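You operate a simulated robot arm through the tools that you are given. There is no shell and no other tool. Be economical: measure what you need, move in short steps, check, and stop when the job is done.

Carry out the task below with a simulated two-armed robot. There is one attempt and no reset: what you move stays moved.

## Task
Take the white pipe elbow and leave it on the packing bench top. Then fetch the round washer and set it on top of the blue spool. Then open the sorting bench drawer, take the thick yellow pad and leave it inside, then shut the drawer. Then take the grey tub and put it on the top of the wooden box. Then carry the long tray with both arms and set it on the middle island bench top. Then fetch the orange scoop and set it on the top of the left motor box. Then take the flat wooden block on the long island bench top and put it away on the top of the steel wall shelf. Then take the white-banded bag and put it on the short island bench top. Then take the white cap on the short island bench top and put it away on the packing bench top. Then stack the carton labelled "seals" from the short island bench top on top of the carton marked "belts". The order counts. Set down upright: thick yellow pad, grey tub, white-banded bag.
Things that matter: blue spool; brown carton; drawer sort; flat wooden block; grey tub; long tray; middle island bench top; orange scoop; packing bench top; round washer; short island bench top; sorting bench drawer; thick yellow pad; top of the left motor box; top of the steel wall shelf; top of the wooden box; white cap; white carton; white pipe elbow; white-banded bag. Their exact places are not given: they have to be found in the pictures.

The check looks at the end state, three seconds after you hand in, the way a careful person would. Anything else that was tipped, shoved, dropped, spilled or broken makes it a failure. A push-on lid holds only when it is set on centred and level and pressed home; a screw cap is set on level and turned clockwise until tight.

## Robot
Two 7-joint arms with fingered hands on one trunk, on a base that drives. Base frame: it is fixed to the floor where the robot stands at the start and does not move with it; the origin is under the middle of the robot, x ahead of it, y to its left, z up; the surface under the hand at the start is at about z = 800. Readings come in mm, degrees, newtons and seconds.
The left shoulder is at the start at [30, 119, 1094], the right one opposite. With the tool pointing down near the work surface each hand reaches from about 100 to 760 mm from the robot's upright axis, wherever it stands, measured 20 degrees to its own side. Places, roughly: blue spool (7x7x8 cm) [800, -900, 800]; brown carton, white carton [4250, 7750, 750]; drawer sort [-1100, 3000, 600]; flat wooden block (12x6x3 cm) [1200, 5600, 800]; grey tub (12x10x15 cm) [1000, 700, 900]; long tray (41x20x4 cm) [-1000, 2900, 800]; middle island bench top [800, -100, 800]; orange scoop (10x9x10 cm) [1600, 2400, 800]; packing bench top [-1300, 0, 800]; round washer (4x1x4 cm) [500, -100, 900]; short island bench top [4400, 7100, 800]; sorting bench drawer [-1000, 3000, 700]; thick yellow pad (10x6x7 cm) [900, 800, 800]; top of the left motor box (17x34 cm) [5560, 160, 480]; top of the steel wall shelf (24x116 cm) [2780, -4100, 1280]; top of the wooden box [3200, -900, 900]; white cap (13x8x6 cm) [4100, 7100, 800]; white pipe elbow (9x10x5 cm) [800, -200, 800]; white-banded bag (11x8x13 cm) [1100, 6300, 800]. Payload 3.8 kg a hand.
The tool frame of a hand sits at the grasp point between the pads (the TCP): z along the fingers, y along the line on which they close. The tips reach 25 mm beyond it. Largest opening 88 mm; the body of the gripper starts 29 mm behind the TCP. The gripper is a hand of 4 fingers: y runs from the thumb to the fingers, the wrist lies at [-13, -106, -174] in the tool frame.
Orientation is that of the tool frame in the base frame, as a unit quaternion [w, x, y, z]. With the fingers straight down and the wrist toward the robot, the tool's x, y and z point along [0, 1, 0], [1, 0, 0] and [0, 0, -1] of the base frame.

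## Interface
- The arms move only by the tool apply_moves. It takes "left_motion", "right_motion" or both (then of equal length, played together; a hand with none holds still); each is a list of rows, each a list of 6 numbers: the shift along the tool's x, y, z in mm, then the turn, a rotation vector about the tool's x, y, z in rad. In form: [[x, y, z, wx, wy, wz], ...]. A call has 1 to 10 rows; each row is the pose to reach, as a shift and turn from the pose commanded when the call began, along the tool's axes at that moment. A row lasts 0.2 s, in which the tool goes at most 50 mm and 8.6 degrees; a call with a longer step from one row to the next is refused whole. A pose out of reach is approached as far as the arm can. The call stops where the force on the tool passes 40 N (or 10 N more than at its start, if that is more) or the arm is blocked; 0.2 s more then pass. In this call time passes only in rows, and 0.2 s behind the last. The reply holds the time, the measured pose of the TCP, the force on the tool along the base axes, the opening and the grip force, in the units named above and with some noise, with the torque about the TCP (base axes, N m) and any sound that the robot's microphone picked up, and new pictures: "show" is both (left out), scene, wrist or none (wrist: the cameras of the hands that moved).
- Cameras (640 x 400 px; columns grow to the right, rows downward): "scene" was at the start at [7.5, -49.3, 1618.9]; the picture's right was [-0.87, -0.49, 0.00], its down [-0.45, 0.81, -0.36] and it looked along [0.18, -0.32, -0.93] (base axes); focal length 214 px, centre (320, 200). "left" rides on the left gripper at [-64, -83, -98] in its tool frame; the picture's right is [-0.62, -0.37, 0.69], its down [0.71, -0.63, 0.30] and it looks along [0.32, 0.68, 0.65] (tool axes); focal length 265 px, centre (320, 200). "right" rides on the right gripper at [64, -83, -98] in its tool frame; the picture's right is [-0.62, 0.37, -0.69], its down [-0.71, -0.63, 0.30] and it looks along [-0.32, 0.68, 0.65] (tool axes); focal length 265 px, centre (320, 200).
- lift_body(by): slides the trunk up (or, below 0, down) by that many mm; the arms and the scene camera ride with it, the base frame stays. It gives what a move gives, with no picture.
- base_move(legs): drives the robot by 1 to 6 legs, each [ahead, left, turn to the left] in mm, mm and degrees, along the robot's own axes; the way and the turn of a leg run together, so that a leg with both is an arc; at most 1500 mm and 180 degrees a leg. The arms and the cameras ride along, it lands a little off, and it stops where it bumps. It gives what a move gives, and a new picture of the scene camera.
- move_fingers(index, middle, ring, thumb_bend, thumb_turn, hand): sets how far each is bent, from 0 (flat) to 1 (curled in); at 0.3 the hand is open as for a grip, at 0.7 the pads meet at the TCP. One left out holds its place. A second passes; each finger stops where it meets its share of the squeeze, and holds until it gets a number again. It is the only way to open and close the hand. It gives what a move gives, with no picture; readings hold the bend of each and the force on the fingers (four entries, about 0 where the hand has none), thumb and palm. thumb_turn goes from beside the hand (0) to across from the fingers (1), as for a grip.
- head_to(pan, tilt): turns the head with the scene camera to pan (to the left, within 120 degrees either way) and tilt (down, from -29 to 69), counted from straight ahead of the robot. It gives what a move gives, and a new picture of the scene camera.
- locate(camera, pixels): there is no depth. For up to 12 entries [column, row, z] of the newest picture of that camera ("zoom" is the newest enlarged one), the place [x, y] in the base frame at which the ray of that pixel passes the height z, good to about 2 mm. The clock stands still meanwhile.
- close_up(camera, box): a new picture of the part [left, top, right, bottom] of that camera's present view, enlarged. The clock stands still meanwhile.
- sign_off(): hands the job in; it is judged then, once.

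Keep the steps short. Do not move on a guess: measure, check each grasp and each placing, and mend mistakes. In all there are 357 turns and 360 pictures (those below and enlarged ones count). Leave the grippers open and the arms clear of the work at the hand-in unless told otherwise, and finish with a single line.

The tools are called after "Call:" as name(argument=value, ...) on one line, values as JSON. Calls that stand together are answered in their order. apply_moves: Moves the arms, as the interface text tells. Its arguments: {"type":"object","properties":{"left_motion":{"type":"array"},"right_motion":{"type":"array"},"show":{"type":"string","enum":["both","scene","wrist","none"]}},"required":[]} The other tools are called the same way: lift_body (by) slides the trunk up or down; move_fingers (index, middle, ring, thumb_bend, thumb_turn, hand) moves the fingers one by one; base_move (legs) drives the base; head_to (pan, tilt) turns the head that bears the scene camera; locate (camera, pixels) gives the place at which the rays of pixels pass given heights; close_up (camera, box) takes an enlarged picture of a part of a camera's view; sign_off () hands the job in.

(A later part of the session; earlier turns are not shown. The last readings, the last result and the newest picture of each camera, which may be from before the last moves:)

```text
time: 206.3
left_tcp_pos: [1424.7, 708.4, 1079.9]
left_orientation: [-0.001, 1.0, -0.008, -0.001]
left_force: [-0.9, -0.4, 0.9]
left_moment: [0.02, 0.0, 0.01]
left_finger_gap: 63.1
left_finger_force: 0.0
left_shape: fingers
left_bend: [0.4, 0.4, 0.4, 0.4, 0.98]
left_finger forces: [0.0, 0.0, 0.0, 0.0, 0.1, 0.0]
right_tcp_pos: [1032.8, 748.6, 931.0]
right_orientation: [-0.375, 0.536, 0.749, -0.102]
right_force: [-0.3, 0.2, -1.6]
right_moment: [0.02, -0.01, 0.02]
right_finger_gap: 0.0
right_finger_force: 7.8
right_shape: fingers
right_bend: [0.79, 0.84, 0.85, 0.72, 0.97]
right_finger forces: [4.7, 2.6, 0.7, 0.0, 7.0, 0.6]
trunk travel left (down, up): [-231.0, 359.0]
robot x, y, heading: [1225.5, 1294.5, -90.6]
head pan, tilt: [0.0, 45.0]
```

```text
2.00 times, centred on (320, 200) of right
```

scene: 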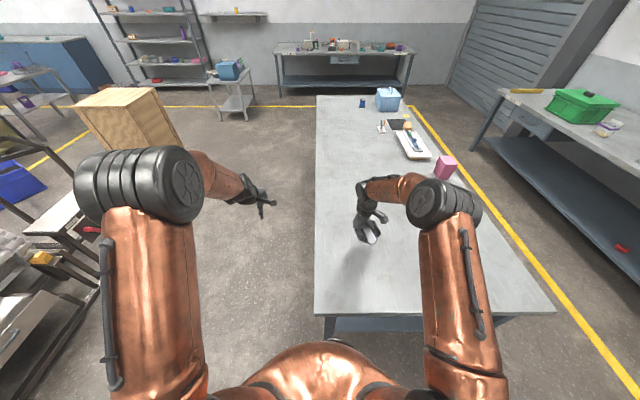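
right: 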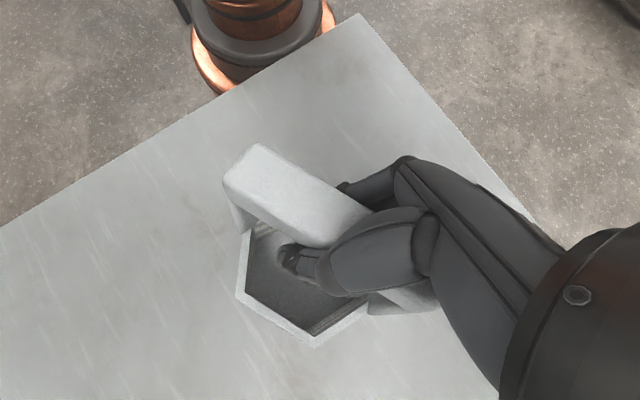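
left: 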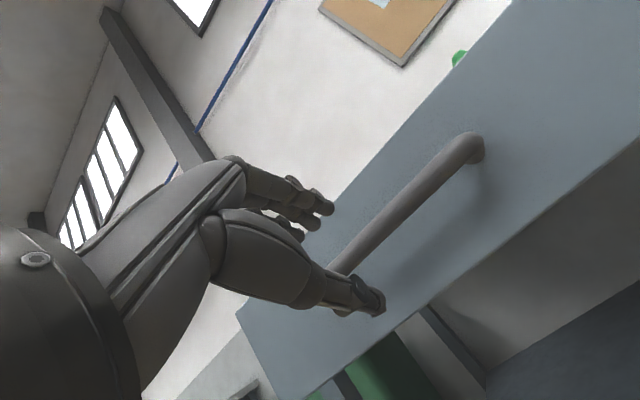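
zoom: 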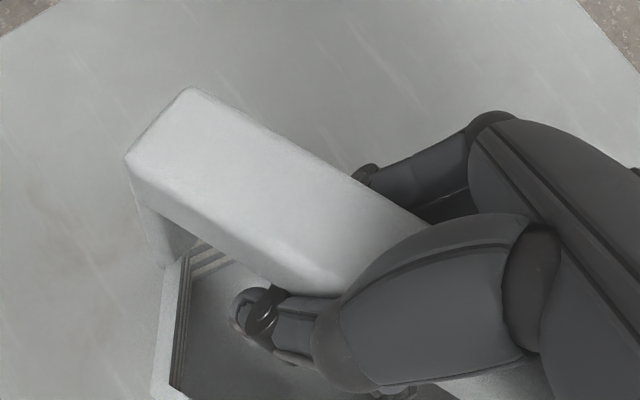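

Call:
lift_body(by=-5)

Call:
lift_body(by=-5)

Call:
lift_body(by=-5)

```text
time: 206.8
left_tcp_pos: [1423.4, 709.5, 1074.3]
left_orientation: [0.0, 1.0, -0.006, -0.001]
left_force: [0.1, 0.3, -0.8]
left_moment: [-0.01, -0.02, 0.01]
left_finger_gap: 63.5
left_finger_force: 0.1
left_shape: fingers
left_bend: [0.4, 0.4, 0.4, 0.4, 0.98]
left_finger forces: [0.0, 0.1, 0.0, 0.0, 0.1, 0.0]
right_tcp_pos: [1032.2, 750.7, 926.8]
right_orientation: [-0.375, 0.536, 0.749, -0.102]
right_force: [0.2, -0.3, -0.6]
right_moment: [0.0, 0.02, 0.04]
right_finger_gap: 0.0
right_finger_force: 7.7
right_shape: fingers
right_bend: [0.79, 0.84, 0.85, 0.72, 0.97]
right_finger forces: [4.7, 2.6, 0.7, 0.0, 7.0, 0.6]
trunk travel left (down, up): [-226.0, 364.0]
robot x, y, heading: [1228.4, 1293.7, -90.4]
head pan, tilt: [0.0, 45.0]
```

```text
time: 207.4
left_tcp_pos: [1423.7, 709.5, 1070.0]
left_orientation: [0.0, 1.0, -0.007, -0.001]
left_force: [0.0, 0.0, 0.5]
left_moment: [-0.01, 0.05, 0.01]
left_finger_gap: 63.0
left_finger_force: 0.1
left_shape: fingers
left_bend: [0.4, 0.4, 0.4, 0.4, 0.98]
left_finger forces: [0.1, 0.0, 0.1, 0.0, 0.0, 0.0]
right_tcp_pos: [1031.6, 751.0, 922.6]
right_orientation: [-0.375, 0.537, 0.749, -0.101]
right_force: [0.7, -0.6, -1.7]
right_moment: [0.01, -0.03, 0.0]
right_finger_gap: 0.0
right_finger_force: 8.2
right_shape: fingers
right_bend: [0.79, 0.84, 0.85, 0.72, 0.97]
right_finger forces: [4.7, 2.9, 0.7, 0.1, 7.0, 0.6]
trunk travel left (down, up): [-221.0, 369.0]
robot x, y, heading: [1223.1, 1291.9, -90.7]
head pan, tilt: [0.0, 45.0]
```

```text
time: 207.9
left_tcp_pos: [1422.9, 708.9, 1064.6]
left_orientation: [0.0, 1.0, -0.007, -0.001]
left_force: [0.2, 0.3, -0.4]
left_moment: [0.0, 0.03, 0.0]
left_finger_gap: 63.3
left_finger_force: 0.0
left_shape: fingers
left_bend: [0.4, 0.4, 0.4, 0.4, 0.98]
left_finger forces: [0.1, 0.0, 0.0, 0.0, 0.0, 0.1]
right_tcp_pos: [1030.8, 749.9, 919.8]
right_orientation: [-0.375, 0.537, 0.748, -0.104]
right_force: [-1.5, 0.0, 17.2]
right_moment: [-0.24, -0.24, 0.04]
right_finger_gap: 0.1
right_finger_force: 9.2
right_shape: fingers
right_bend: [0.79, 0.85, 0.85, 0.72, 0.96]
right_finger forces: [0.9, 1.0, 0.0, 0.0, 13.9, 2.8]
trunk travel left (down, up): [-216.0, 374.0]
robot x, y, heading: [1224.7, 1291.3, -90.3]
head pan, tilt: [0.0, 45.0]
```

Contact. Loosen the grip step by step.

Call:
move_fingers(hand="right", index=0.6, middle=0.6, ring=0.6, thumb_bend=0.62)

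Call:
close_up(camera="right", box=[100, 60, 520, 360])

```text
time: 208.9
left_tcp_pos: [1423.0, 710.0, 1065.2]
left_orientation: [0.001, 1.0, -0.007, 0.0]
left_force: [0.2, 0.1, -0.1]
left_moment: [0.01, -0.02, -0.02]
left_finger_gap: 63.1
left_finger_force: 0.1
left_shape: fingers
left_bend: [0.4, 0.4, 0.4, 0.4, 0.98]
left_finger forces: [0.1, 0.0, 0.0, 0.0, 0.0, 0.0]
right_tcp_pos: [1032.1, 751.0, 918.4]
right_orientation: [-0.375, 0.537, 0.749, -0.102]
right_force: [-2.9, 0.8, 18.4]
right_moment: [-0.29, -0.24, 0.01]
right_finger_gap: 21.5
right_finger_force: 7.1
right_shape: fingers
right_bend: [0.6, 0.6, 0.6, 0.62, 0.95]
right_finger forces: [0.0, 0.1, 0.0, 0.1, 14.2, 1.5]
trunk travel left (down, up): [-216.0, 374.0]
robot x, y, heading: [1226.4, 1293.8, -90.9]
head pan, tilt: [0.0, 45.0]
```

```text
1.33 times, centred on (310, 210) of right
```

zoom: 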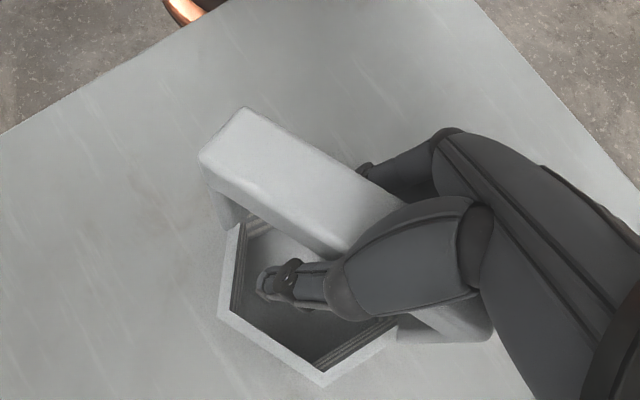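

Call:
lift_body(by=6)

Call:
move_fingers(hand="right", index=0.35, middle=0.35, ring=0.35, thumb_bend=0.4)

Call:
close_up(camera="right", box=[100, 60, 520, 360])

```text
time: 209.5
left_tcp_pos: [1423.6, 709.3, 1070.1]
left_orientation: [0.0, 1.0, -0.006, -0.001]
left_force: [-0.6, 0.1, 0.8]
left_moment: [0.03, -0.03, 0.0]
left_finger_gap: 63.1
left_finger_force: 0.1
left_shape: fingers
left_bend: [0.4, 0.4, 0.4, 0.4, 0.98]
left_finger forces: [0.0, 0.0, 0.0, 0.1, 0.0, 0.0]
right_tcp_pos: [1033.6, 751.2, 923.1]
right_orientation: [-0.375, 0.535, 0.75, -0.102]
right_force: [-0.1, -0.3, 1.6]
right_moment: [-0.03, -0.04, 0.0]
right_finger_gap: 17.7
right_finger_force: 0.1
right_shape: fingers
right_bend: [0.6, 0.6, 0.6, 0.62, 0.97]
right_finger forces: [0.0, 0.1, 0.0, 0.0, 1.0, 0.1]
trunk travel left (down, up): [-222.0, 368.0]
robot x, y, heading: [1224.7, 1293.6, -90.4]
head pan, tilt: [0.0, 45.0]
```

```text
time: 210.5
left_tcp_pos: [1422.7, 709.6, 1071.4]
left_orientation: [0.0, 1.0, -0.007, -0.001]
left_force: [-0.1, -0.7, 0.5]
left_moment: [-0.01, 0.0, -0.01]
left_finger_gap: 63.0
left_finger_force: 0.0
left_shape: fingers
left_bend: [0.4, 0.4, 0.4, 0.4, 0.98]
left_finger forces: [0.0, 0.0, 0.1, 0.1, 0.0, 0.0]
right_tcp_pos: [1031.6, 749.8, 922.8]
right_orientation: [-0.375, 0.536, 0.749, -0.102]
right_force: [0.0, 0.4, 0.3]
right_moment: [0.01, -0.01, 0.01]
right_finger_gap: 68.7
right_finger_force: 0.5
right_shape: fingers
right_bend: [0.35, 0.35, 0.35, 0.4, 0.97]
right_finger forces: [0.1, 0.0, 0.0, 0.0, 0.2, 0.1]
trunk travel left (down, up): [-222.0, 368.0]
robot x, y, heading: [1224.4, 1296.3, -90.2]
head pan, tilt: [0.0, 45.0]
```

```text
1.33 times, centred on (310, 210) of right
```

zoom: 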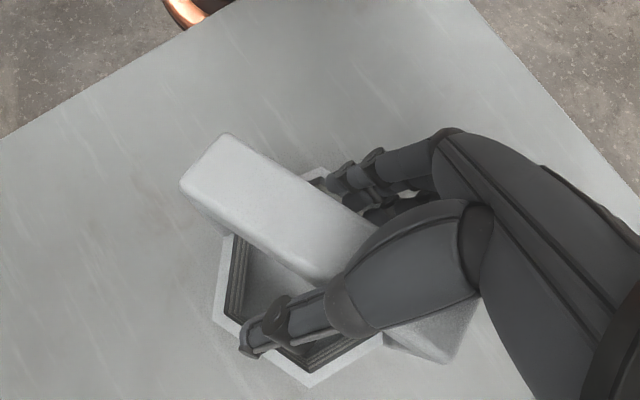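

Free. Raise the trunk to withdraw vertically.

Call:
lift_body(by=110)

Call:
apply_moves(right_motion=[[0, 0, -15, 0, -0.1, 0.08], [0, 0, -30, 0, -0.2, 0.16], [0, 0, -40, 0, -0.3, 0.24], [0, 0, -40, 0, -0.39, 0.31]], show="none")

Call:
apply_moves(right_motion=[[0, 0, 0, -0.14, 0, 0], [0, 0, 0, -0.28, 0, 0], [0, 0, 0, -0.42, 0, 0], [0, 0, 0, -0.56, 0, 0], [0, 0, 0, -0.68, 0, 0]], show="both")

Call:
close_up(camera="scene", box=[320, 215, 420, 285])

```text
time: 211.9
left_tcp_pos: [1423.3, 708.7, 1180.9]
left_orientation: [0.001, 1.0, -0.006, -0.001]
left_force: [-0.6, 1.0, -0.1]
left_moment: [-0.01, -0.01, -0.02]
left_finger_gap: 63.3
left_finger_force: 0.0
left_shape: fingers
left_bend: [0.4, 0.4, 0.4, 0.4, 0.98]
left_finger forces: [0.1, 0.0, 0.0, 0.0, 0.0, 0.0]
right_tcp_pos: [1032.0, 749.3, 1032.9]
right_orientation: [-0.375, 0.536, 0.749, -0.103]
right_force: [1.4, -0.1, -0.5]
right_moment: [-0.01, -0.01, 0.01]
right_finger_gap: 69.1
right_finger_force: 0.1
right_shape: fingers
right_bend: [0.35, 0.35, 0.35, 0.4, 0.97]
right_finger forces: [0.0, 0.0, 0.0, 0.0, 0.0, 0.1]
trunk travel left (down, up): [-332.0, 258.0]
robot x, y, heading: [1223.2, 1294.4, -90.4]
head pan, tilt: [0.0, 45.0]
```

```text
time: 212.9
left_tcp_pos: [1422.6, 708.7, 1181.4]
left_orientation: [0.0, 1.0, -0.007, -0.001]
left_force: [0.0, 0.0, 0.0]
left_moment: [0.0, 0.01, 0.06]
left_finger_gap: 63.0
left_finger_force: 0.0
left_shape: fingers
left_bend: [0.4, 0.4, 0.4, 0.4, 0.98]
left_finger forces: [0.0, 0.0, 0.1, 0.0, 0.0, 0.1]
right_tcp_pos: [1065.1, 652.2, 1053.2]
right_orientation: [-0.202, 0.615, 0.716, -0.26]
right_force: [-0.9, -0.1, -0.1]
right_moment: [-0.02, 0.01, -0.01]
right_finger_gap: 68.8
right_finger_force: 0.1
right_shape: fingers
right_bend: [0.35, 0.35, 0.35, 0.4, 0.97]
right_finger forces: [0.0, 0.1, 0.1, 0.1, 0.1, 0.0]
right hand out of reach, approached as far as the arm can: row 1, 2, 3, 4
trunk travel left (down, up): [-332.0, 258.0]
robot x, y, heading: [1223.7, 1296.3, -90.5]
head pan, tilt: [0.0, 45.0]
```

```text
time: 214.1
left_tcp_pos: [1422.3, 709.1, 1180.8]
left_orientation: [0.0, 1.0, -0.007, -0.002]
left_force: [0.2, 0.0, -0.7]
left_moment: [-0.01, -0.02, -0.01]
left_finger_gap: 63.1
left_finger_force: 0.1
left_shape: fingers
left_bend: [0.4, 0.4, 0.4, 0.4, 0.98]
left_finger forces: [0.0, 0.1, 0.1, 0.0, 0.0, 0.0]
right_tcp_pos: [1064.8, 682.5, 1055.2]
right_orientation: [0.014, 0.647, 0.762, -0.006]
right_force: [-0.7, 0.1, 0.4]
right_moment: [0.02, -0.06, 0.03]
right_finger_gap: 68.7
right_finger_force: 0.0
right_shape: fingers
right_bend: [0.35, 0.35, 0.35, 0.4, 0.97]
right_finger forces: [0.1, 0.0, 0.1, 0.0, 0.1, 0.0]
right hand out of reach, approached as far as the arm can: row 2, 3, 4, 5
trunk travel left (down, up): [-332.0, 258.0]
robot x, y, heading: [1227.2, 1293.9, -90.7]
head pan, tilt: [0.0, 45.0]
```

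scene: 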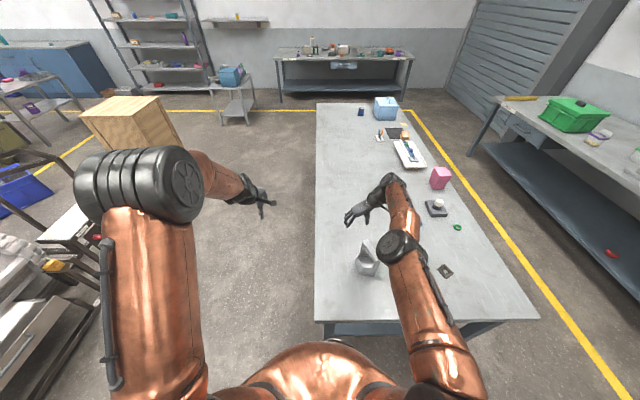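
right: 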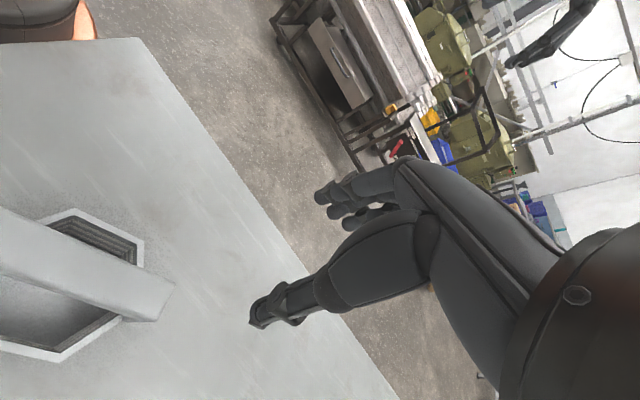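

```text
5.71 times, centred on (370, 250) of scene
```

zoom: 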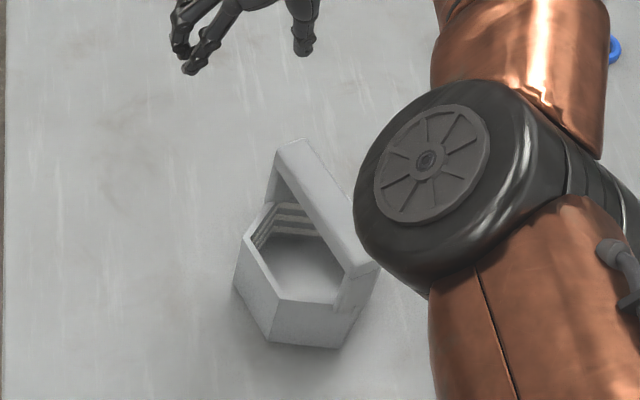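

Call:
locate(camera="zoom", pixels=[[295, 145, 950], [360, 266, 950], [328, 205, 950], [328, 205, 930], [300, 348, 800], [275, 340, 800], [340, 347, 800]])

Call:
locate(camera="right", pixels=[[170, 290, 950], [170, 290, 930], [80, 260, 950], [80, 260, 930], [145, 318, 930], [145, 318, 950]])

```text
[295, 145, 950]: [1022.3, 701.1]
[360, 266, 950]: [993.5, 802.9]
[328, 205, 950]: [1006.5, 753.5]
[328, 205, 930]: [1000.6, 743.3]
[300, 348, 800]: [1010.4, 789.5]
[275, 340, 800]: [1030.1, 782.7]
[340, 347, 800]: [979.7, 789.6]
```

```text
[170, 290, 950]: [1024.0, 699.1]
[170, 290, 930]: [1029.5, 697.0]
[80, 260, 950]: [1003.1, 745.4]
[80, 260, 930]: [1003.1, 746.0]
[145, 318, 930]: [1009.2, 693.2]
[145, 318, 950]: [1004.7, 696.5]
```

Move over the handle's middle for a higher grip.

Call:
apply_moves(right_motion=[[25, -17, 0, 0, 0, -0.04], [52, -34, 10, 0, 0, -0.075], [77, -50, 20, 0, 0, -0.075]], show="both")

Call:
close_up(camera="scene", box=[320, 215, 420, 285])

```text
time: 214.9
left_tcp_pos: [1422.3, 709.3, 1179.9]
left_orientation: [-0.001, 1.0, -0.006, -0.001]
left_force: [0.1, 0.1, 0.2]
left_moment: [0.03, 0.04, -0.02]
left_finger_gap: 63.1
left_finger_force: 0.1
left_shape: fingers
left_bend: [0.4, 0.4, 0.4, 0.4, 0.98]
left_finger forces: [0.0, 0.0, 0.1, 0.0, 0.0, 0.0]
right_tcp_pos: [991.9, 711.8, 1023.8]
right_orientation: [0.013, 0.617, 0.786, -0.006]
right_force: [0.3, 0.6, 0.0]
right_moment: [0.0, -0.03, -0.01]
right_finger_gap: 68.9
right_finger_force: 0.0
right_shape: fingers
right_bend: [0.35, 0.35, 0.35, 0.4, 0.97]
right_finger forces: [0.0, 0.0, 0.1, 0.0, 0.0, 0.1]
right hand out of reach, approached as far as the arm can: row 1, 2, 3
trunk travel left (down, up): [-332.0, 258.0]
robot x, y, heading: [1226.9, 1293.4, -90.3]
head pan, tilt: [0.0, 45.0]
```

scene: 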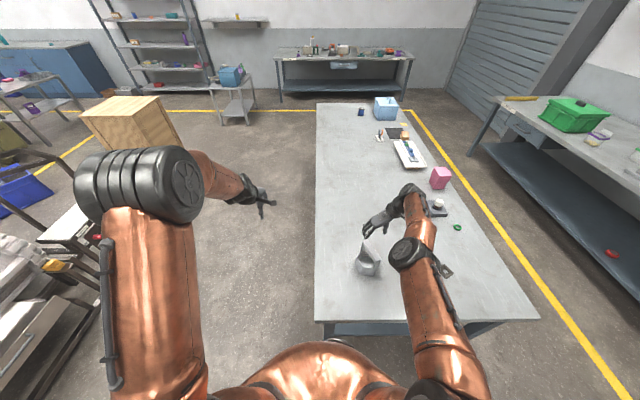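
right: 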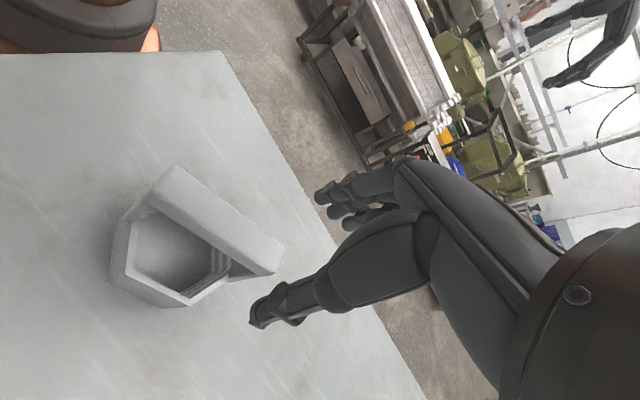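

```text
5.71 times, centred on (370, 250) of scene
```

zoom: 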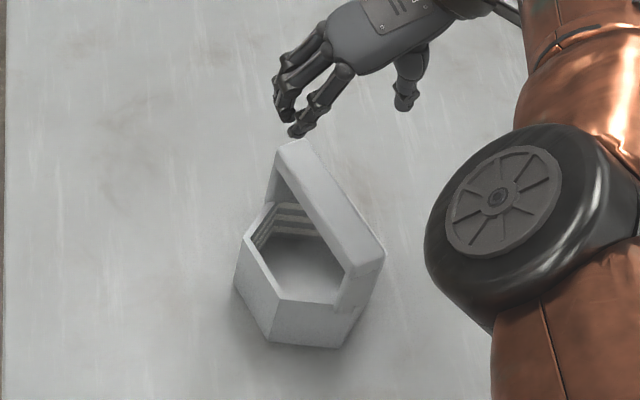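

Call:
apply_moves(right_motion=[[0, -40, -20, 0, 0, 0.1], [0, -80, -40, 0, 0, 0.2], [0, -120, -60, 0, 0, 0.3], [0, -160, -80, 0, 0, 0.4], [0, -180, -80, 0, 0, 0.5], [0, -190, -80, 0, 0, 0.6]], show="scene")

```text
time: 216.3
left_tcp_pos: [1422.8, 709.3, 1180.4]
left_orientation: [0.0, 1.0, -0.006, -0.001]
left_force: [0.1, -0.2, 0.3]
left_moment: [-0.02, 0.01, 0.01]
left_finger_gap: 63.1
left_finger_force: 0.0
left_shape: fingers
left_bend: [0.4, 0.4, 0.4, 0.4, 0.98]
left_finger forces: [0.1, 0.1, 0.1, 0.1, 0.0, 0.0]
right_tcp_pos: [830.5, 708.8, 1101.8]
right_orientation: [0.015, 0.823, 0.567, -0.001]
right_force: [0.4, -0.2, 0.1]
right_moment: [0.01, 0.0, -0.03]
right_finger_gap: 68.9
right_finger_force: 0.0
right_shape: fingers
right_bend: [0.35, 0.35, 0.35, 0.4, 0.97]
right_finger forces: [0.0, 0.1, 0.0, 0.0, 0.0, 0.0]
right hand out of reach, approached as far as the arm can: row 1, 2, 3, 4, 5, 6
trunk travel left (down, up): [-332.0, 258.0]
robot x, y, heading: [1226.3, 1295.5, -90.6]
head pan, tilt: [0.0, 45.0]
```

scene: 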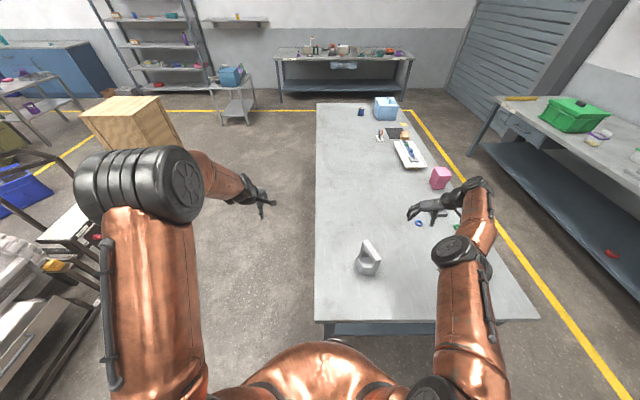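

Return the hand to its default yaw to reset the arm posture.

Call:
apply_moves(right_motion=[[0, 0, -10, 0, 0, 0.14], [0, 5, -20, 0, 0, 0.28], [0, 10, -30, 0, 0, 0.42], [0, 15, -30, 0, 0, 0.56], [0, 20, -30, 0, 0, 0.7], [0, 30, -30, 0, 0, 0.84], [0, 40, -30, 0, 0, 0.98], [0, 50, -30, 0, 0, 1.12], [0, 60, -30, 0, 0, 1.2]], show="scene")

```text
time: 218.3
left_tcp_pos: [1422.9, 708.2, 1179.6]
left_orientation: [-0.001, 1.0, -0.007, -0.002]
left_force: [0.4, -0.4, 0.4]
left_moment: [0.06, 0.0, 0.0]
left_finger_gap: 63.2
left_finger_force: 0.2
left_shape: fingers
left_bend: [0.4, 0.4, 0.4, 0.4, 0.98]
left_finger forces: [0.0, 0.0, 0.1, 0.0, 0.0, 0.0]
right_tcp_pos: [844.3, 575.0, 1132.7]
right_orientation: [0.013, 1.0, 0.002, 0.006]
right_force: [0.1, 0.8, -0.1]
right_moment: [0.03, 0.0, 0.01]
right_finger_gap: 68.9
right_finger_force: 0.2
right_shape: fingers
right_bend: [0.35, 0.35, 0.35, 0.4, 0.97]
right_finger forces: [0.0, 0.0, 0.0, 0.0, 0.0, 0.0]
right hand out of reach, approached as far as the arm can: row 1, 2, 3, 4, 5, 6, 7, 8, 9
trunk travel left (down, up): [-332.0, 258.0]
robot x, y, heading: [1224.8, 1299.1, -90.5]
head pan, tilt: [0.0, 45.0]
```

scene: 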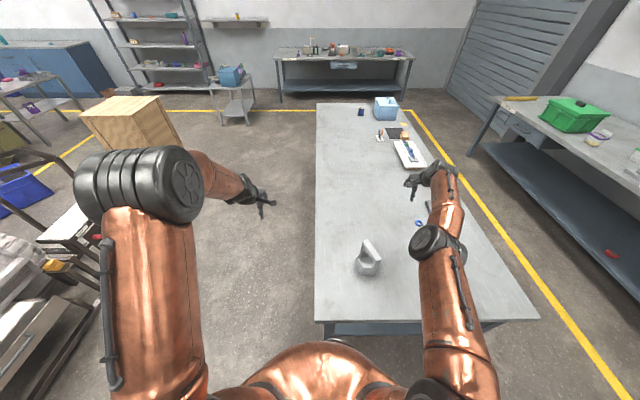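

Call:
apply_moves(right_motion=[[10, -40, 0, 0, 0, 0], [20, -80, 0, 0, 0, 0], [30, -120, 0, 0, 0, 0], [40, -160, 0, 0, 0, 0], [60, -190, 0, 0, 0, 0]], show="scene")

```text
time: 219.5
left_tcp_pos: [1422.5, 708.1, 1180.2]
left_orientation: [0.0, 1.0, -0.007, -0.001]
left_force: [0.0, -0.6, -0.5]
left_moment: [-0.03, 0.0, 0.04]
left_finger_gap: 63.4
left_finger_force: 0.1
left_shape: fingers
left_bend: [0.4, 0.4, 0.4, 0.4, 0.98]
left_finger forces: [0.0, 0.1, 0.1, 0.0, 0.1, 0.1]
right_tcp_pos: [821.8, 584.2, 1124.5]
right_orientation: [0.013, 1.0, 0.004, 0.007]
right_force: [0.0, -0.5, 0.3]
right_moment: [0.01, 0.01, 0.01]
right_finger_gap: 68.6
right_finger_force: 0.0
right_shape: fingers
right_bend: [0.35, 0.35, 0.35, 0.4, 0.97]
right_finger forces: [0.0, 0.1, 0.1, 0.0, 0.0, 0.1]
right hand out of reach, approached as far as the arm can: row 1, 2, 3, 4, 5
trunk travel left (down, up): [-332.0, 258.0]
robot x, y, heading: [1223.2, 1291.8, -90.7]
head pan, tilt: [0.0, 45.0]
```

scene: 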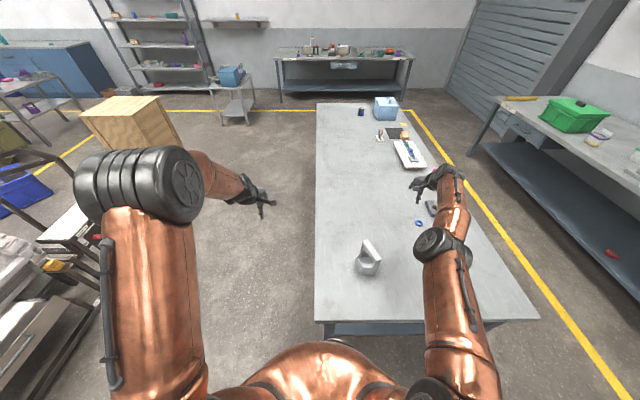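

The arm is in a poor elbow posture. Swing the hand out to the right and up to free the elbow.

Call:
apply_moves(right_motion=[[-40, 0, -20, 0, 0, 0], [-80, 0, -40, 0, 0, 0], [-120, -10, -60, 0, 0, 0], [-160, -30, -80, 0, 0, 0], [-200, -50, -100, 0, 0, 0], [-235, -75, -120, 0, 0, 0], [-265, -105, -130, 0, 0, 0], [-290, -140, -130, 0, 0, 0], [-310, -180, -130, 0, 0, 0], [-320, -220, -130, 0, 0, 0]], show="scene")

```text
time: 221.7
left_tcp_pos: [1424.1, 708.7, 1179.6]
left_orientation: [-0.001, 1.0, -0.007, -0.001]
left_force: [1.1, -0.2, 0.0]
left_moment: [-0.01, -0.02, 0.01]
left_finger_gap: 63.1
left_finger_force: 0.0
left_shape: fingers
left_bend: [0.4, 0.4, 0.4, 0.4, 0.98]
left_finger forces: [0.1, 0.0, 0.0, 0.0, 0.1, 0.0]
right_tcp_pos: [545.4, 823.2, 1238.9]
right_orientation: [0.014, 1.0, 0.005, 0.007]
right_force: [1.5, -0.7, 0.2]
right_moment: [-0.01, -0.06, 0.0]
right_finger_gap: 68.9
right_finger_force: 0.0
right_shape: fingers
right_bend: [0.35, 0.35, 0.35, 0.4, 0.98]
right_finger forces: [0.0, 0.0, 0.1, 0.0, 0.0, 0.0]
right hand out of reach, approached as far as the arm can: row 1, 2, 3, 4, 5, 6, 7, 8, 9, 10
trunk travel left (down, up): [-332.0, 258.0]
robot x, y, heading: [1225.5, 1289.0, -90.5]
head pan, tilt: [0.0, 45.0]
```

scene: 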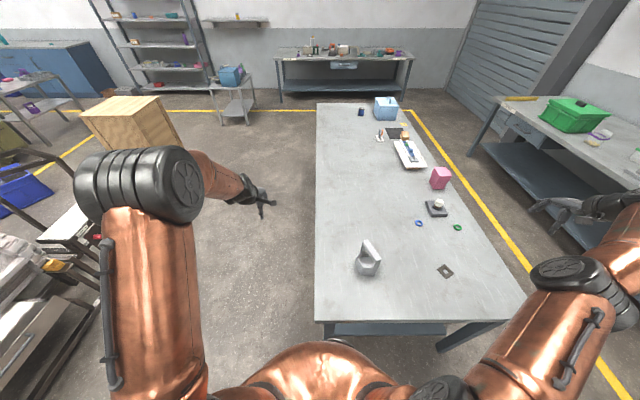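

Elbow swung out. Bring the hand back in toward the neutral pose.

Call:
apply_moves(right_motion=[[40, 4, 10, 0, 0, 0], [80, 8, 20, 0, 0, 0], [120, 12, 30, 0, 0, 0], [160, 16, 40, 0, 0, 0], [200, 20, 50, 0, 0, 0], [240, 24, 60, 0, 0, 0], [280, 28, 70, 0, 0, 0], [320, 32, 80, 0, 0, 0], [360, 36, 95, 0, 0, 0], [385, 40, 109, 0, 0, 0]], show="scene")

```text
time: 223.9
left_tcp_pos: [1423.4, 708.8, 1180.2]
left_orientation: [0.0, 1.0, -0.006, -0.001]
left_force: [0.5, 0.5, 0.4]
left_moment: [0.01, 0.01, -0.03]
left_finger_gap: 63.0
left_finger_force: 0.0
left_shape: fingers
left_bend: [0.4, 0.4, 0.4, 0.4, 0.98]
left_finger forces: [0.0, 0.0, 0.0, 0.0, 0.0, 0.0]
right_tcp_pos: [852.3, 571.5, 1130.7]
right_orientation: [0.014, 1.0, 0.003, 0.007]
right_force: [0.0, 0.2, -0.6]
right_moment: [-0.02, 0.02, 0.0]
right_finger_gap: 69.0
right_finger_force: 0.1
right_shape: fingers
right_bend: [0.35, 0.35, 0.35, 0.4, 0.98]
right_finger forces: [0.1, 0.1, 0.0, 0.1, 0.1, 0.1]
right hand out of reach, approached as far as the arm can: row 1, 2, 3, 4, 5, 6, 7, 8, 9, 10
trunk travel left (down, up): [-332.0, 258.0]
robot x, y, heading: [1228.5, 1292.3, -90.6]
head pan, tilt: [0.0, 45.0]
```

scene: 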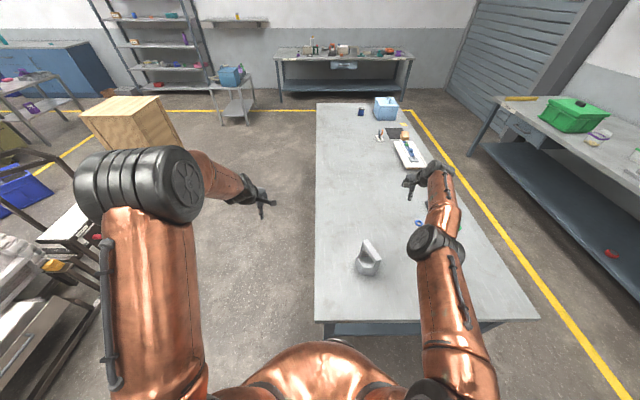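

The arm seems flipped through its straight singularity. Stretch it fully out, then retract.

Call:
apply_moves(right_motion=[[-20, 45, -10, 0, 0, 0], [-40, 90, -20, 0, 0, 0], [-60, 135, -30, 0, 0, 0], [-80, 180, -40, 0, 0, 0], [-80, 180, -40, 0, 0, 0]], show="scene")

Call:
apply_moves(right_motion=[[-10, -40, -10, 0, 0, 0], [-20, -80, -20, 0, 0, 0], [-30, -120, -30, 0, 0, 0], [-30, -160, -30, 0, 0, 0], [-20, -200, -20, 0, 0, 0]], show="scene")

```text
refused: row 1 steps farther than a row can; nothing moved
```

```text
time: 225.1
left_tcp_pos: [1423.5, 708.8, 1180.3]
left_orientation: [0.0, 1.0, -0.006, 0.0]
left_force: [0.3, 0.3, 0.2]
left_moment: [0.01, 0.01, -0.03]
left_finger_gap: 63.5
left_finger_force: 0.2
left_shape: fingers
left_bend: [0.4, 0.4, 0.4, 0.4, 0.98]
left_finger forces: [0.0, 0.0, 0.1, 0.0, 0.1, 0.0]
right_tcp_pos: [758.0, 617.1, 1152.7]
right_orientation: [0.013, 1.0, 0.005, 0.008]
right_force: [0.1, 0.0, 0.3]
right_moment: [0.01, -0.01, 0.0]
right_finger_gap: 68.9
right_finger_force: 0.0
right_shape: fingers
right_bend: [0.35, 0.35, 0.35, 0.4, 0.98]
right_finger forces: [0.0, 0.0, 0.0, 0.0, 0.0, 0.1]
right hand out of reach, approached as far as the arm can: row 1, 2, 3, 4, 5
trunk travel left (down, up): [-332.0, 258.0]
robot x, y, heading: [1225.6, 1293.5, -90.6]
head pan, tilt: [0.0, 45.0]
```

scene: 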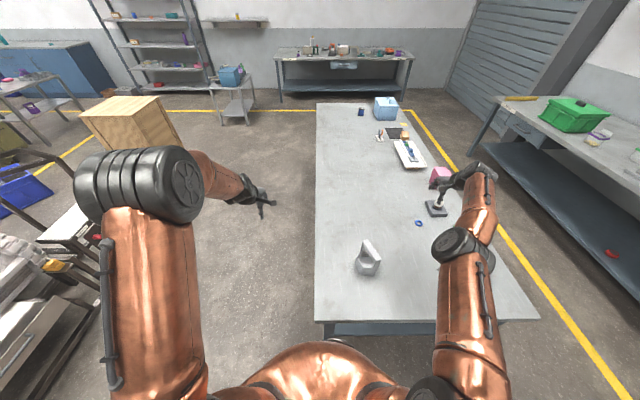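

Call:
apply_moves(right_motion=[[-15, 40, -10, 0, 0, 0], [-30, 80, -20, 0, 0, 0], [-45, 120, -30, 0, 0, 0], [-60, 160, -40, 0, 0, 0], [-75, 200, -50, 0, 0, 0], [-75, 200, -50, 0, 0, 0]], show="scene")

```text
time: 226.5
left_tcp_pos: [1422.6, 708.3, 1181.1]
left_orientation: [0.0, 1.0, -0.007, -0.001]
left_force: [-0.1, 0.8, 0.8]
left_moment: [0.07, -0.05, 0.01]
left_finger_gap: 63.0
left_finger_force: 0.1
left_shape: fingers
left_bend: [0.4, 0.4, 0.4, 0.4, 0.98]
left_finger forces: [0.1, 0.0, 0.0, 0.0, 0.0, 0.0]
right_tcp_pos: [778.5, 603.9, 1193.7]
right_orientation: [0.013, 1.0, 0.004, 0.007]
right_force: [0.1, -1.6, -1.0]
right_moment: [0.01, -0.01, 0.02]
right_finger_gap: 68.8
right_finger_force: 0.0
right_shape: fingers
right_bend: [0.35, 0.35, 0.35, 0.4, 0.98]
right_finger forces: [0.1, 0.0, 0.0, 0.1, 0.1, 0.0]
right hand out of reach, approached as far as the arm can: row 1, 2, 3, 4, 5, 6
trunk travel left (down, up): [-332.0, 258.0]
robot x, y, heading: [1223.5, 1297.2, -90.5]
head pan, tilt: [0.0, 45.0]
```

scene: 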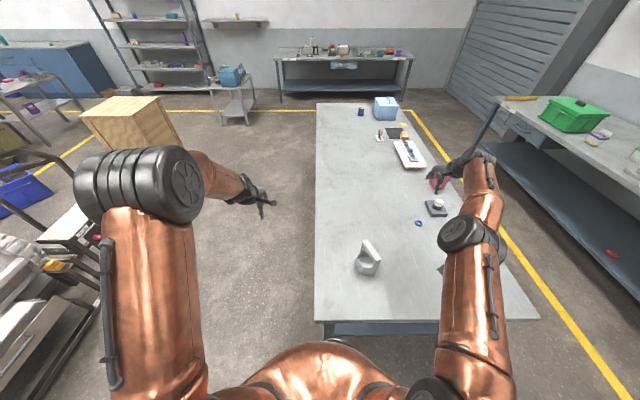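

Use a hand tilt plus retraction to force the elbow to bend.

Call:
apply_moves(right_motion=[[0, -20, 0, -0.14, 0, 0], [0, -40, 0, -0.28, 0, 0], [0, -60, 0, -0.42, 0, 0], [0, -80, 0, -0.56, 0, 0], [0, -110, 0, -0.7, 0, 0], [0, -140, 0, -0.84, 0, 0]], show="scene")

```text
time: 227.9
left_tcp_pos: [1422.1, 709.2, 1180.7]
left_orientation: [0.0, 1.0, -0.007, -0.001]
left_force: [-0.4, 0.3, -0.1]
left_moment: [0.03, -0.01, 0.01]
left_finger_gap: 63.1
left_finger_force: 0.2
left_shape: fingers
left_bend: [0.4, 0.4, 0.4, 0.4, 0.98]
left_finger forces: [0.0, 0.1, 0.0, 0.0, 0.1, 0.0]
right_tcp_pos: [652.0, 631.5, 1125.2]
right_orientation: [0.418, 0.908, 0.001, 0.009]
right_force: [0.3, 0.6, 1.3]
right_moment: [0.0, -0.01, 0.0]
right_finger_gap: 69.0
right_finger_force: 0.1
right_shape: fingers
right_bend: [0.35, 0.35, 0.35, 0.4, 0.98]
right_finger forces: [0.0, 0.0, 0.0, 0.0, 0.0, 0.1]
right hand out of reach, approached as far as the arm can: row 1, 2, 3, 4, 5, 6
trunk travel left (down, up): [-332.0, 258.0]
robot x, y, heading: [1223.8, 1292.2, -90.5]
head pan, tilt: [0.0, 45.0]
```

scene: 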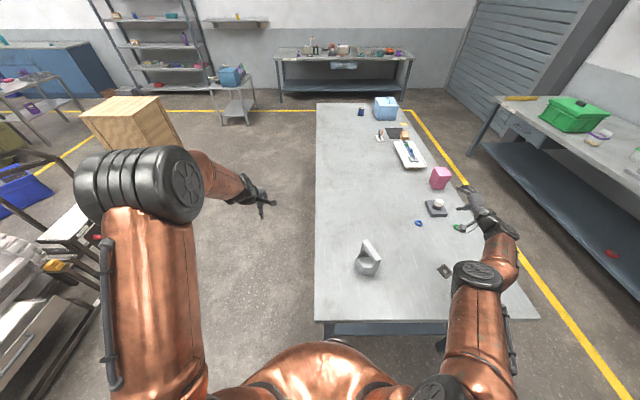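

Call:
apply_moves(right_motion=[[20, -16, -19, -0.1, 0, 0], [40, -32, -38, -0.2, 0, 0], [60, -50, -57, -0.3, 0, 0], [80, -66, -76, -0.4, 0, 0], [100, -82, -95, -0.5, 0, 0], [120, -98, -113, -0.6, 0, 0]], show="scene")

```text
time: 229.3
left_tcp_pos: [1426.0, 708.3, 1180.3]
left_orientation: [-0.001, 1.0, -0.006, -0.001]
left_force: [-0.5, 0.9, -0.2]
left_moment: [-0.01, -0.01, 0.05]
left_finger_gap: 63.4
left_finger_force: 0.0
left_shape: fingers
left_bend: [0.4, 0.4, 0.4, 0.4, 0.98]
left_finger forces: [0.1, 0.0, 0.0, 0.0, 0.0, 0.0]
right_tcp_pos: [769.5, 788.6, 1119.4]
right_orientation: [0.663, 0.748, -0.007, 0.0]
right_force: [4.9, -0.9, 4.9]
right_moment: [0.38, -0.05, -0.31]
right_finger_gap: 68.9
right_finger_force: 0.0
right_shape: fingers
right_bend: [0.35, 0.35, 0.35, 0.4, 0.98]
right_finger forces: [0.0, 0.1, 0.0, 0.1, 0.0, 0.0]
right hand out of reach, approached as far as the arm can: row 1, 2, 3, 4, 5
trunk travel left (down, up): [-332.0, 258.0]
robot x, y, heading: [1225.5, 1295.4, -90.1]
head pan, tilt: [0.0, 45.0]
```

scene: 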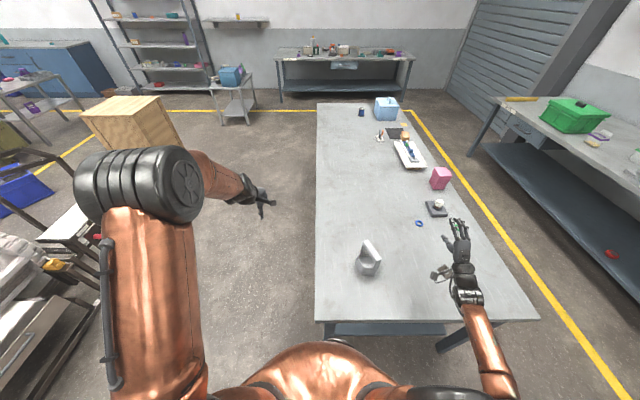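

It bent. Now bring the hand gradually back to pointing down, moving outward and up.

Call:
apply_moves(right_motion=[[-10, 20, 0, 0.12, 0, 0], [-20, 40, 0, 0.24, 0, 0], [-20, 60, 0, 0.36, 0, 0], [-20, 70, 0, 0.48, 0, 0], [-20, 80, 0, 0.6, 0, 0], [-20, 80, 0, 0.72, 0, 0]], show="scene")

```text
time: 230.7
left_tcp_pos: [1422.8, 709.0, 1181.0]
left_orientation: [0.0, 1.0, -0.007, -0.001]
left_force: [-0.5, 0.3, 1.1]
left_moment: [0.01, 0.04, -0.05]
left_finger_gap: 63.4
left_finger_force: 0.1
left_shape: fingers
left_bend: [0.4, 0.4, 0.4, 0.4, 0.98]
left_finger forces: [0.0, 0.1, 0.0, 0.0, 0.0, 0.1]
right_tcp_pos: [751.2, 777.1, 1202.9]
right_orientation: [0.364, 0.931, 0.001, 0.007]
right_force: [0.2, 0.3, 0.9]
right_moment: [-0.02, -0.01, -0.03]
right_finger_gap: 68.7
right_finger_force: 0.1
right_shape: fingers
right_bend: [0.35, 0.35, 0.35, 0.4, 0.98]
right_finger forces: [0.0, 0.0, 0.0, 0.1, 0.1, 0.1]
trunk travel left (down, up): [-332.0, 258.0]
robot x, y, heading: [1221.9, 1295.3, -90.6]
head pan, tilt: [0.0, 45.0]
```

scene: 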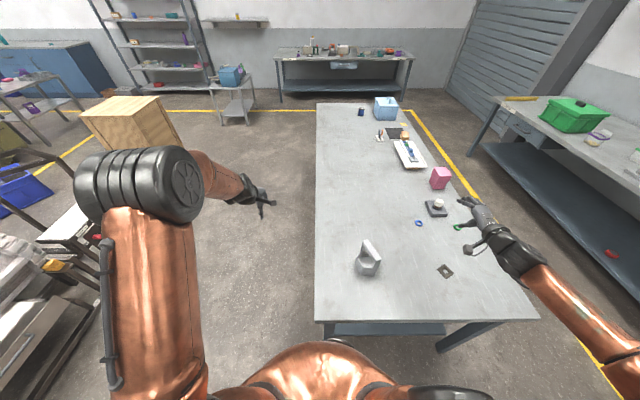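

Good — reachable. Finish straightening to fingers-down.

Call:
apply_moves(right_motion=[[20, 0, 0, 0.14, 0, 0], [45, 0, 0, 0.28, 0, 0], [70, 0, 0, 0.42, 0, 0], [95, 0, 0, 0.56, 0, 0], [120, 0, 0, 0.7, 0, 0], [140, 0, 0, 0.74, 0, 0]], show="scene")

```text
time: 232.1
left_tcp_pos: [1425.8, 708.2, 1180.8]
left_orientation: [0.0, 1.0, -0.006, -0.002]
left_force: [0.8, 0.4, -0.1]
left_moment: [0.01, 0.02, -0.04]
left_finger_gap: 63.0
left_finger_force: 0.1
left_shape: fingers
left_bend: [0.4, 0.4, 0.4, 0.4, 0.98]
left_finger forces: [0.1, 0.1, 0.1, 0.0, 0.0, 0.0]
right_tcp_pos: [893.0, 775.9, 1204.7]
right_orientation: [0.004, 1.0, 0.003, 0.008]
right_force: [-0.4, 0.1, -0.5]
right_moment: [0.01, -0.01, -0.01]
right_finger_gap: 69.2
right_finger_force: 0.0
right_shape: fingers
right_bend: [0.35, 0.35, 0.35, 0.4, 0.98]
right_finger forces: [0.0, 0.1, 0.1, 0.0, 0.0, 0.1]
trunk travel left (down, up): [-332.0, 258.0]
robot x, y, heading: [1225.7, 1296.1, -90.8]
head pan, tilt: [0.0, 45.0]
```

scene: 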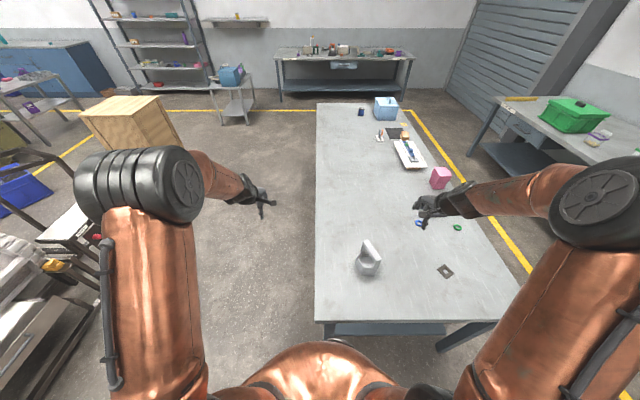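

Right arm is back in good posture. Approach the tub from the far side instead, where the default hand orientation fits the handle.

Call:
base_move(legs=[[0, 320, 0], [700, 0, 0], [0, 0, -90]])

Call:
lift_body(by=-82)

Call:
head_to(pan=-10, tilt=60)

Call:
close_up(camera="scene", box=[320, 60, 480, 160])

```text
time: 241.5
left_tcp_pos: [956.8, 391.7, 1179.2]
left_orientation: [0.0, -0.702, 0.712, 0.001]
left_force: [0.7, 0.1, 0.4]
left_moment: [0.03, 0.04, 0.01]
left_finger_gap: 63.2
left_finger_force: 0.0
left_shape: fingers
left_bend: [0.4, 0.4, 0.4, 0.4, 0.98]
left_finger forces: [0.0, 0.0, 0.0, 0.1, 0.0, 0.0]
right_tcp_pos: [1023.9, 924.5, 1204.4]
right_orientation: [0.007, 0.71, -0.704, 0.002]
right_force: [0.1, -0.5, -0.2]
right_moment: [0.0, -0.02, 0.01]
right_finger_gap: 68.7
right_finger_force: 0.0
right_shape: fingers
right_bend: [0.35, 0.35, 0.35, 0.4, 0.98]
right_finger forces: [0.0, 0.0, 0.0, 0.0, 0.0, 0.0]
trunk travel left (down, up): [-332.0, 258.0]
robot x, y, heading: [1541.9, 589.2, 179.3]
head pan, tilt: [0.0, 45.0]
```

scene: 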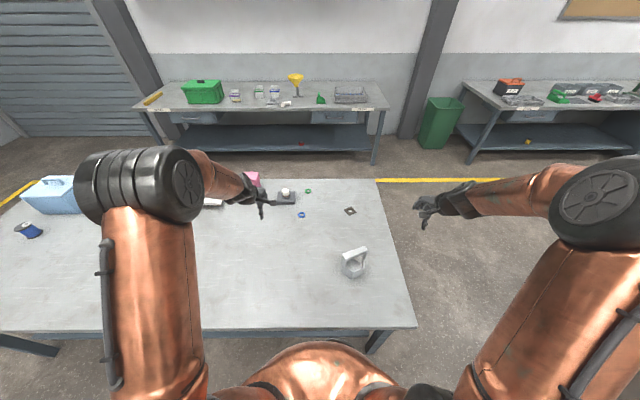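

```text
time: 242.7
left_tcp_pos: [956.2, 392.0, 1098.0]
left_orientation: [0.0, -0.702, 0.712, 0.001]
left_force: [0.6, 0.2, -0.6]
left_moment: [0.03, 0.03, -0.01]
left_finger_gap: 63.2
left_finger_force: 0.2
left_shape: fingers
left_bend: [0.4, 0.4, 0.4, 0.4, 0.98]
left_finger forces: [0.0, 0.1, 0.1, 0.0, 0.1, 0.1]
right_tcp_pos: [1024.4, 924.3, 1122.7]
right_orientation: [0.007, 0.709, -0.705, 0.002]
right_force: [0.2, -0.1, -0.5]
right_moment: [0.02, 0.0, 0.01]
right_finger_gap: 69.0
right_finger_force: 0.1
right_shape: fingers
right_bend: [0.35, 0.35, 0.35, 0.4, 0.98]
right_finger forces: [0.1, 0.0, 0.0, 0.0, 0.0, 0.0]
trunk travel left (down, up): [-250.0, 340.0]
robot x, y, heading: [1545.2, 584.7, 179.2]
head pan, tilt: [0.0, 45.0]
```

```text
time: 243.5
left_tcp_pos: [956.6, 392.4, 1097.3]
left_orientation: [0.001, -0.702, 0.712, 0.001]
left_force: [-0.4, 0.0, 0.6]
left_moment: [0.03, -0.01, -0.01]
left_finger_gap: 63.0
left_finger_force: 0.0
left_shape: fingers
left_bend: [0.4, 0.4, 0.4, 0.4, 0.98]
left_finger forces: [0.0, 0.0, 0.0, 0.0, 0.0, 0.0]
right_tcp_pos: [1024.9, 924.2, 1121.5]
right_orientation: [0.007, 0.71, -0.704, 0.001]
right_force: [0.0, -0.6, -0.3]
right_moment: [-0.01, -0.04, -0.02]
right_finger_gap: 68.7
right_finger_force: 0.1
right_shape: fingers
right_bend: [0.35, 0.35, 0.35, 0.4, 0.98]
right_finger forces: [0.0, 0.1, 0.1, 0.0, 0.0, 0.0]
trunk travel left (down, up): [-250.0, 340.0]
robot x, y, heading: [1542.6, 589.0, 179.3]
head pan, tilt: [-10.0, 60.0]
```

scene: 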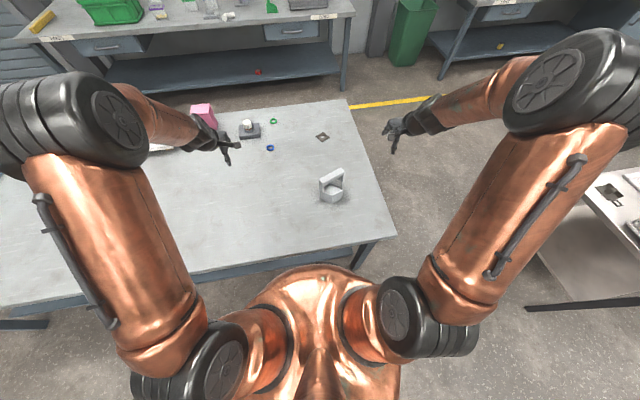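

```text
4.00 times, centred on (400, 110) of scene
```

zoom: 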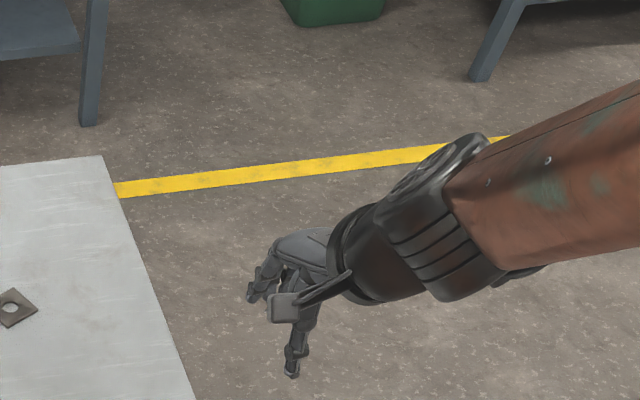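

Zoom in on the tub now at (331,186).

Call:
close_up(camera="scene", box=[300, 160, 364, 210])

```text
8.00 times, centred on (332, 185) of scene
```

zoom: 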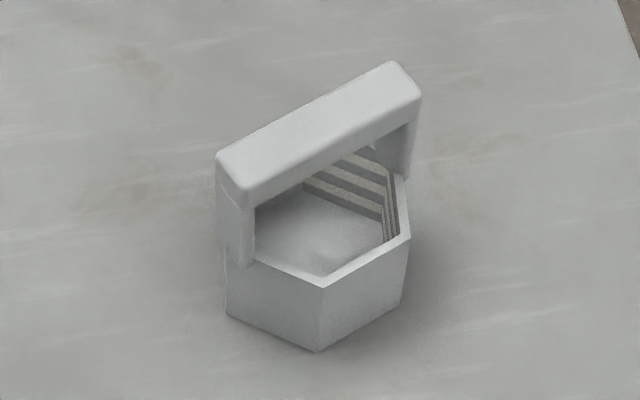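

Call:
locate(camera="zoom", pixels=[[318, 131, 950], [318, 131, 940], [318, 131, 930], [229, 182, 945], [407, 80, 945], [317, 350, 800]])

```text
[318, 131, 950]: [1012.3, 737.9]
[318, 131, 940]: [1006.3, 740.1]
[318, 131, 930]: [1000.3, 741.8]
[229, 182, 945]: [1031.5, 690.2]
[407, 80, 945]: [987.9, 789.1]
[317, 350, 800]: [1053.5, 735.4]
```

Handle: centre (1000,742), top z≈928, turned 23.5°. Move the right hand above it.

Call:
move_fingers(hand="right", index=0.35, middle=0.35, ring=0.35, thumb_bend=0.35)

Call:
apply_moves(right_motion=[[40, 5, 15, 0, 0, -0.1], [80, 10, 30, 0, 0, -0.2], [120, 15, 50, 0, 0, -0.3], [155, 20, 70, 0, 0, -0.41], [182, 25, 95, 0, 0, -0.41], [182, 25, 125, 0, 0, -0.41]], show="wrist")

Call:
close_up(camera="scene", box=[300, 160, 364, 210])

```text
time: 244.5
left_tcp_pos: [956.9, 393.3, 1099.1]
left_orientation: [0.0, -0.702, 0.712, 0.001]
left_force: [0.3, -0.6, 1.2]
left_moment: [-0.01, -0.02, 0.02]
left_finger_gap: 63.0
left_finger_force: 0.0
left_shape: fingers
left_bend: [0.4, 0.4, 0.4, 0.4, 0.98]
left_finger forces: [0.1, 0.0, 0.0, 0.1, 0.0, 0.0]
right_tcp_pos: [1024.3, 924.6, 1122.4]
right_orientation: [0.007, 0.71, -0.705, 0.002]
right_force: [0.4, -0.2, 0.1]
right_moment: [0.02, 0.01, -0.01]
right_finger_gap: 74.2
right_finger_force: 0.0
right_shape: fingers
right_bend: [0.35, 0.35, 0.35, 0.35, 0.98]
right_finger forces: [0.0, 0.1, 0.0, 0.1, 0.1, 0.0]
trunk travel left (down, up): [-250.0, 340.0]
robot x, y, heading: [1541.5, 587.9, 179.5]
head pan, tilt: [-10.0, 60.0]
```

```text
time: 245.9
left_tcp_pos: [956.8, 393.5, 1099.3]
left_orientation: [0.001, -0.702, 0.712, 0.0]
left_force: [-0.2, -0.2, 0.2]
left_moment: [-0.01, 0.01, 0.03]
left_finger_gap: 63.6
left_finger_force: 0.1
left_shape: fingers
left_bend: [0.4, 0.4, 0.4, 0.4, 0.98]
left_finger forces: [0.0, 0.1, 0.0, 0.1, 0.0, 0.0]
right_tcp_pos: [998.5, 741.0, 1001.2]
right_orientation: [0.008, 0.838, -0.545, 0.001]
right_force: [-0.1, 0.0, 0.1]
right_moment: [-0.03, -0.01, 0.02]
right_finger_gap: 74.3
right_finger_force: 0.0
right_shape: fingers
right_bend: [0.35, 0.35, 0.35, 0.35, 0.98]
right_finger forces: [0.1, 0.1, 0.0, 0.1, 0.1, 0.1]
trunk travel left (down, up): [-250.0, 340.0]
robot x, y, heading: [1541.8, 591.4, 179.5]
head pan, tilt: [-10.0, 60.0]
```

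right: 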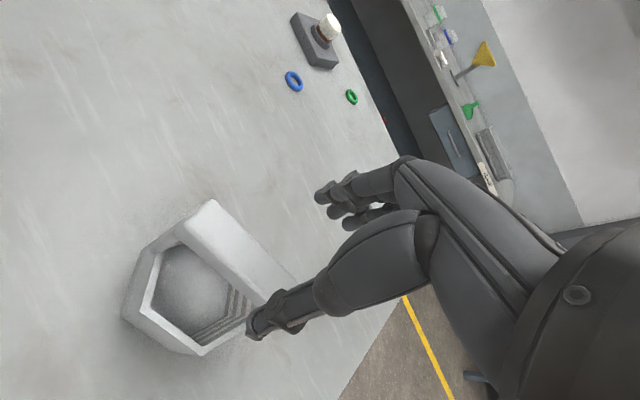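

```text
8.00 times, centred on (332, 185) of scene
```

zoom: 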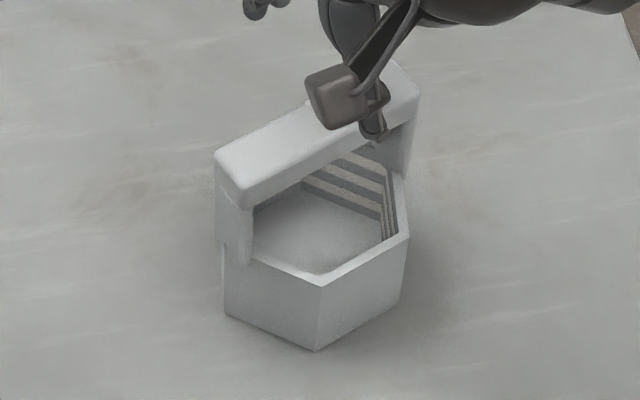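

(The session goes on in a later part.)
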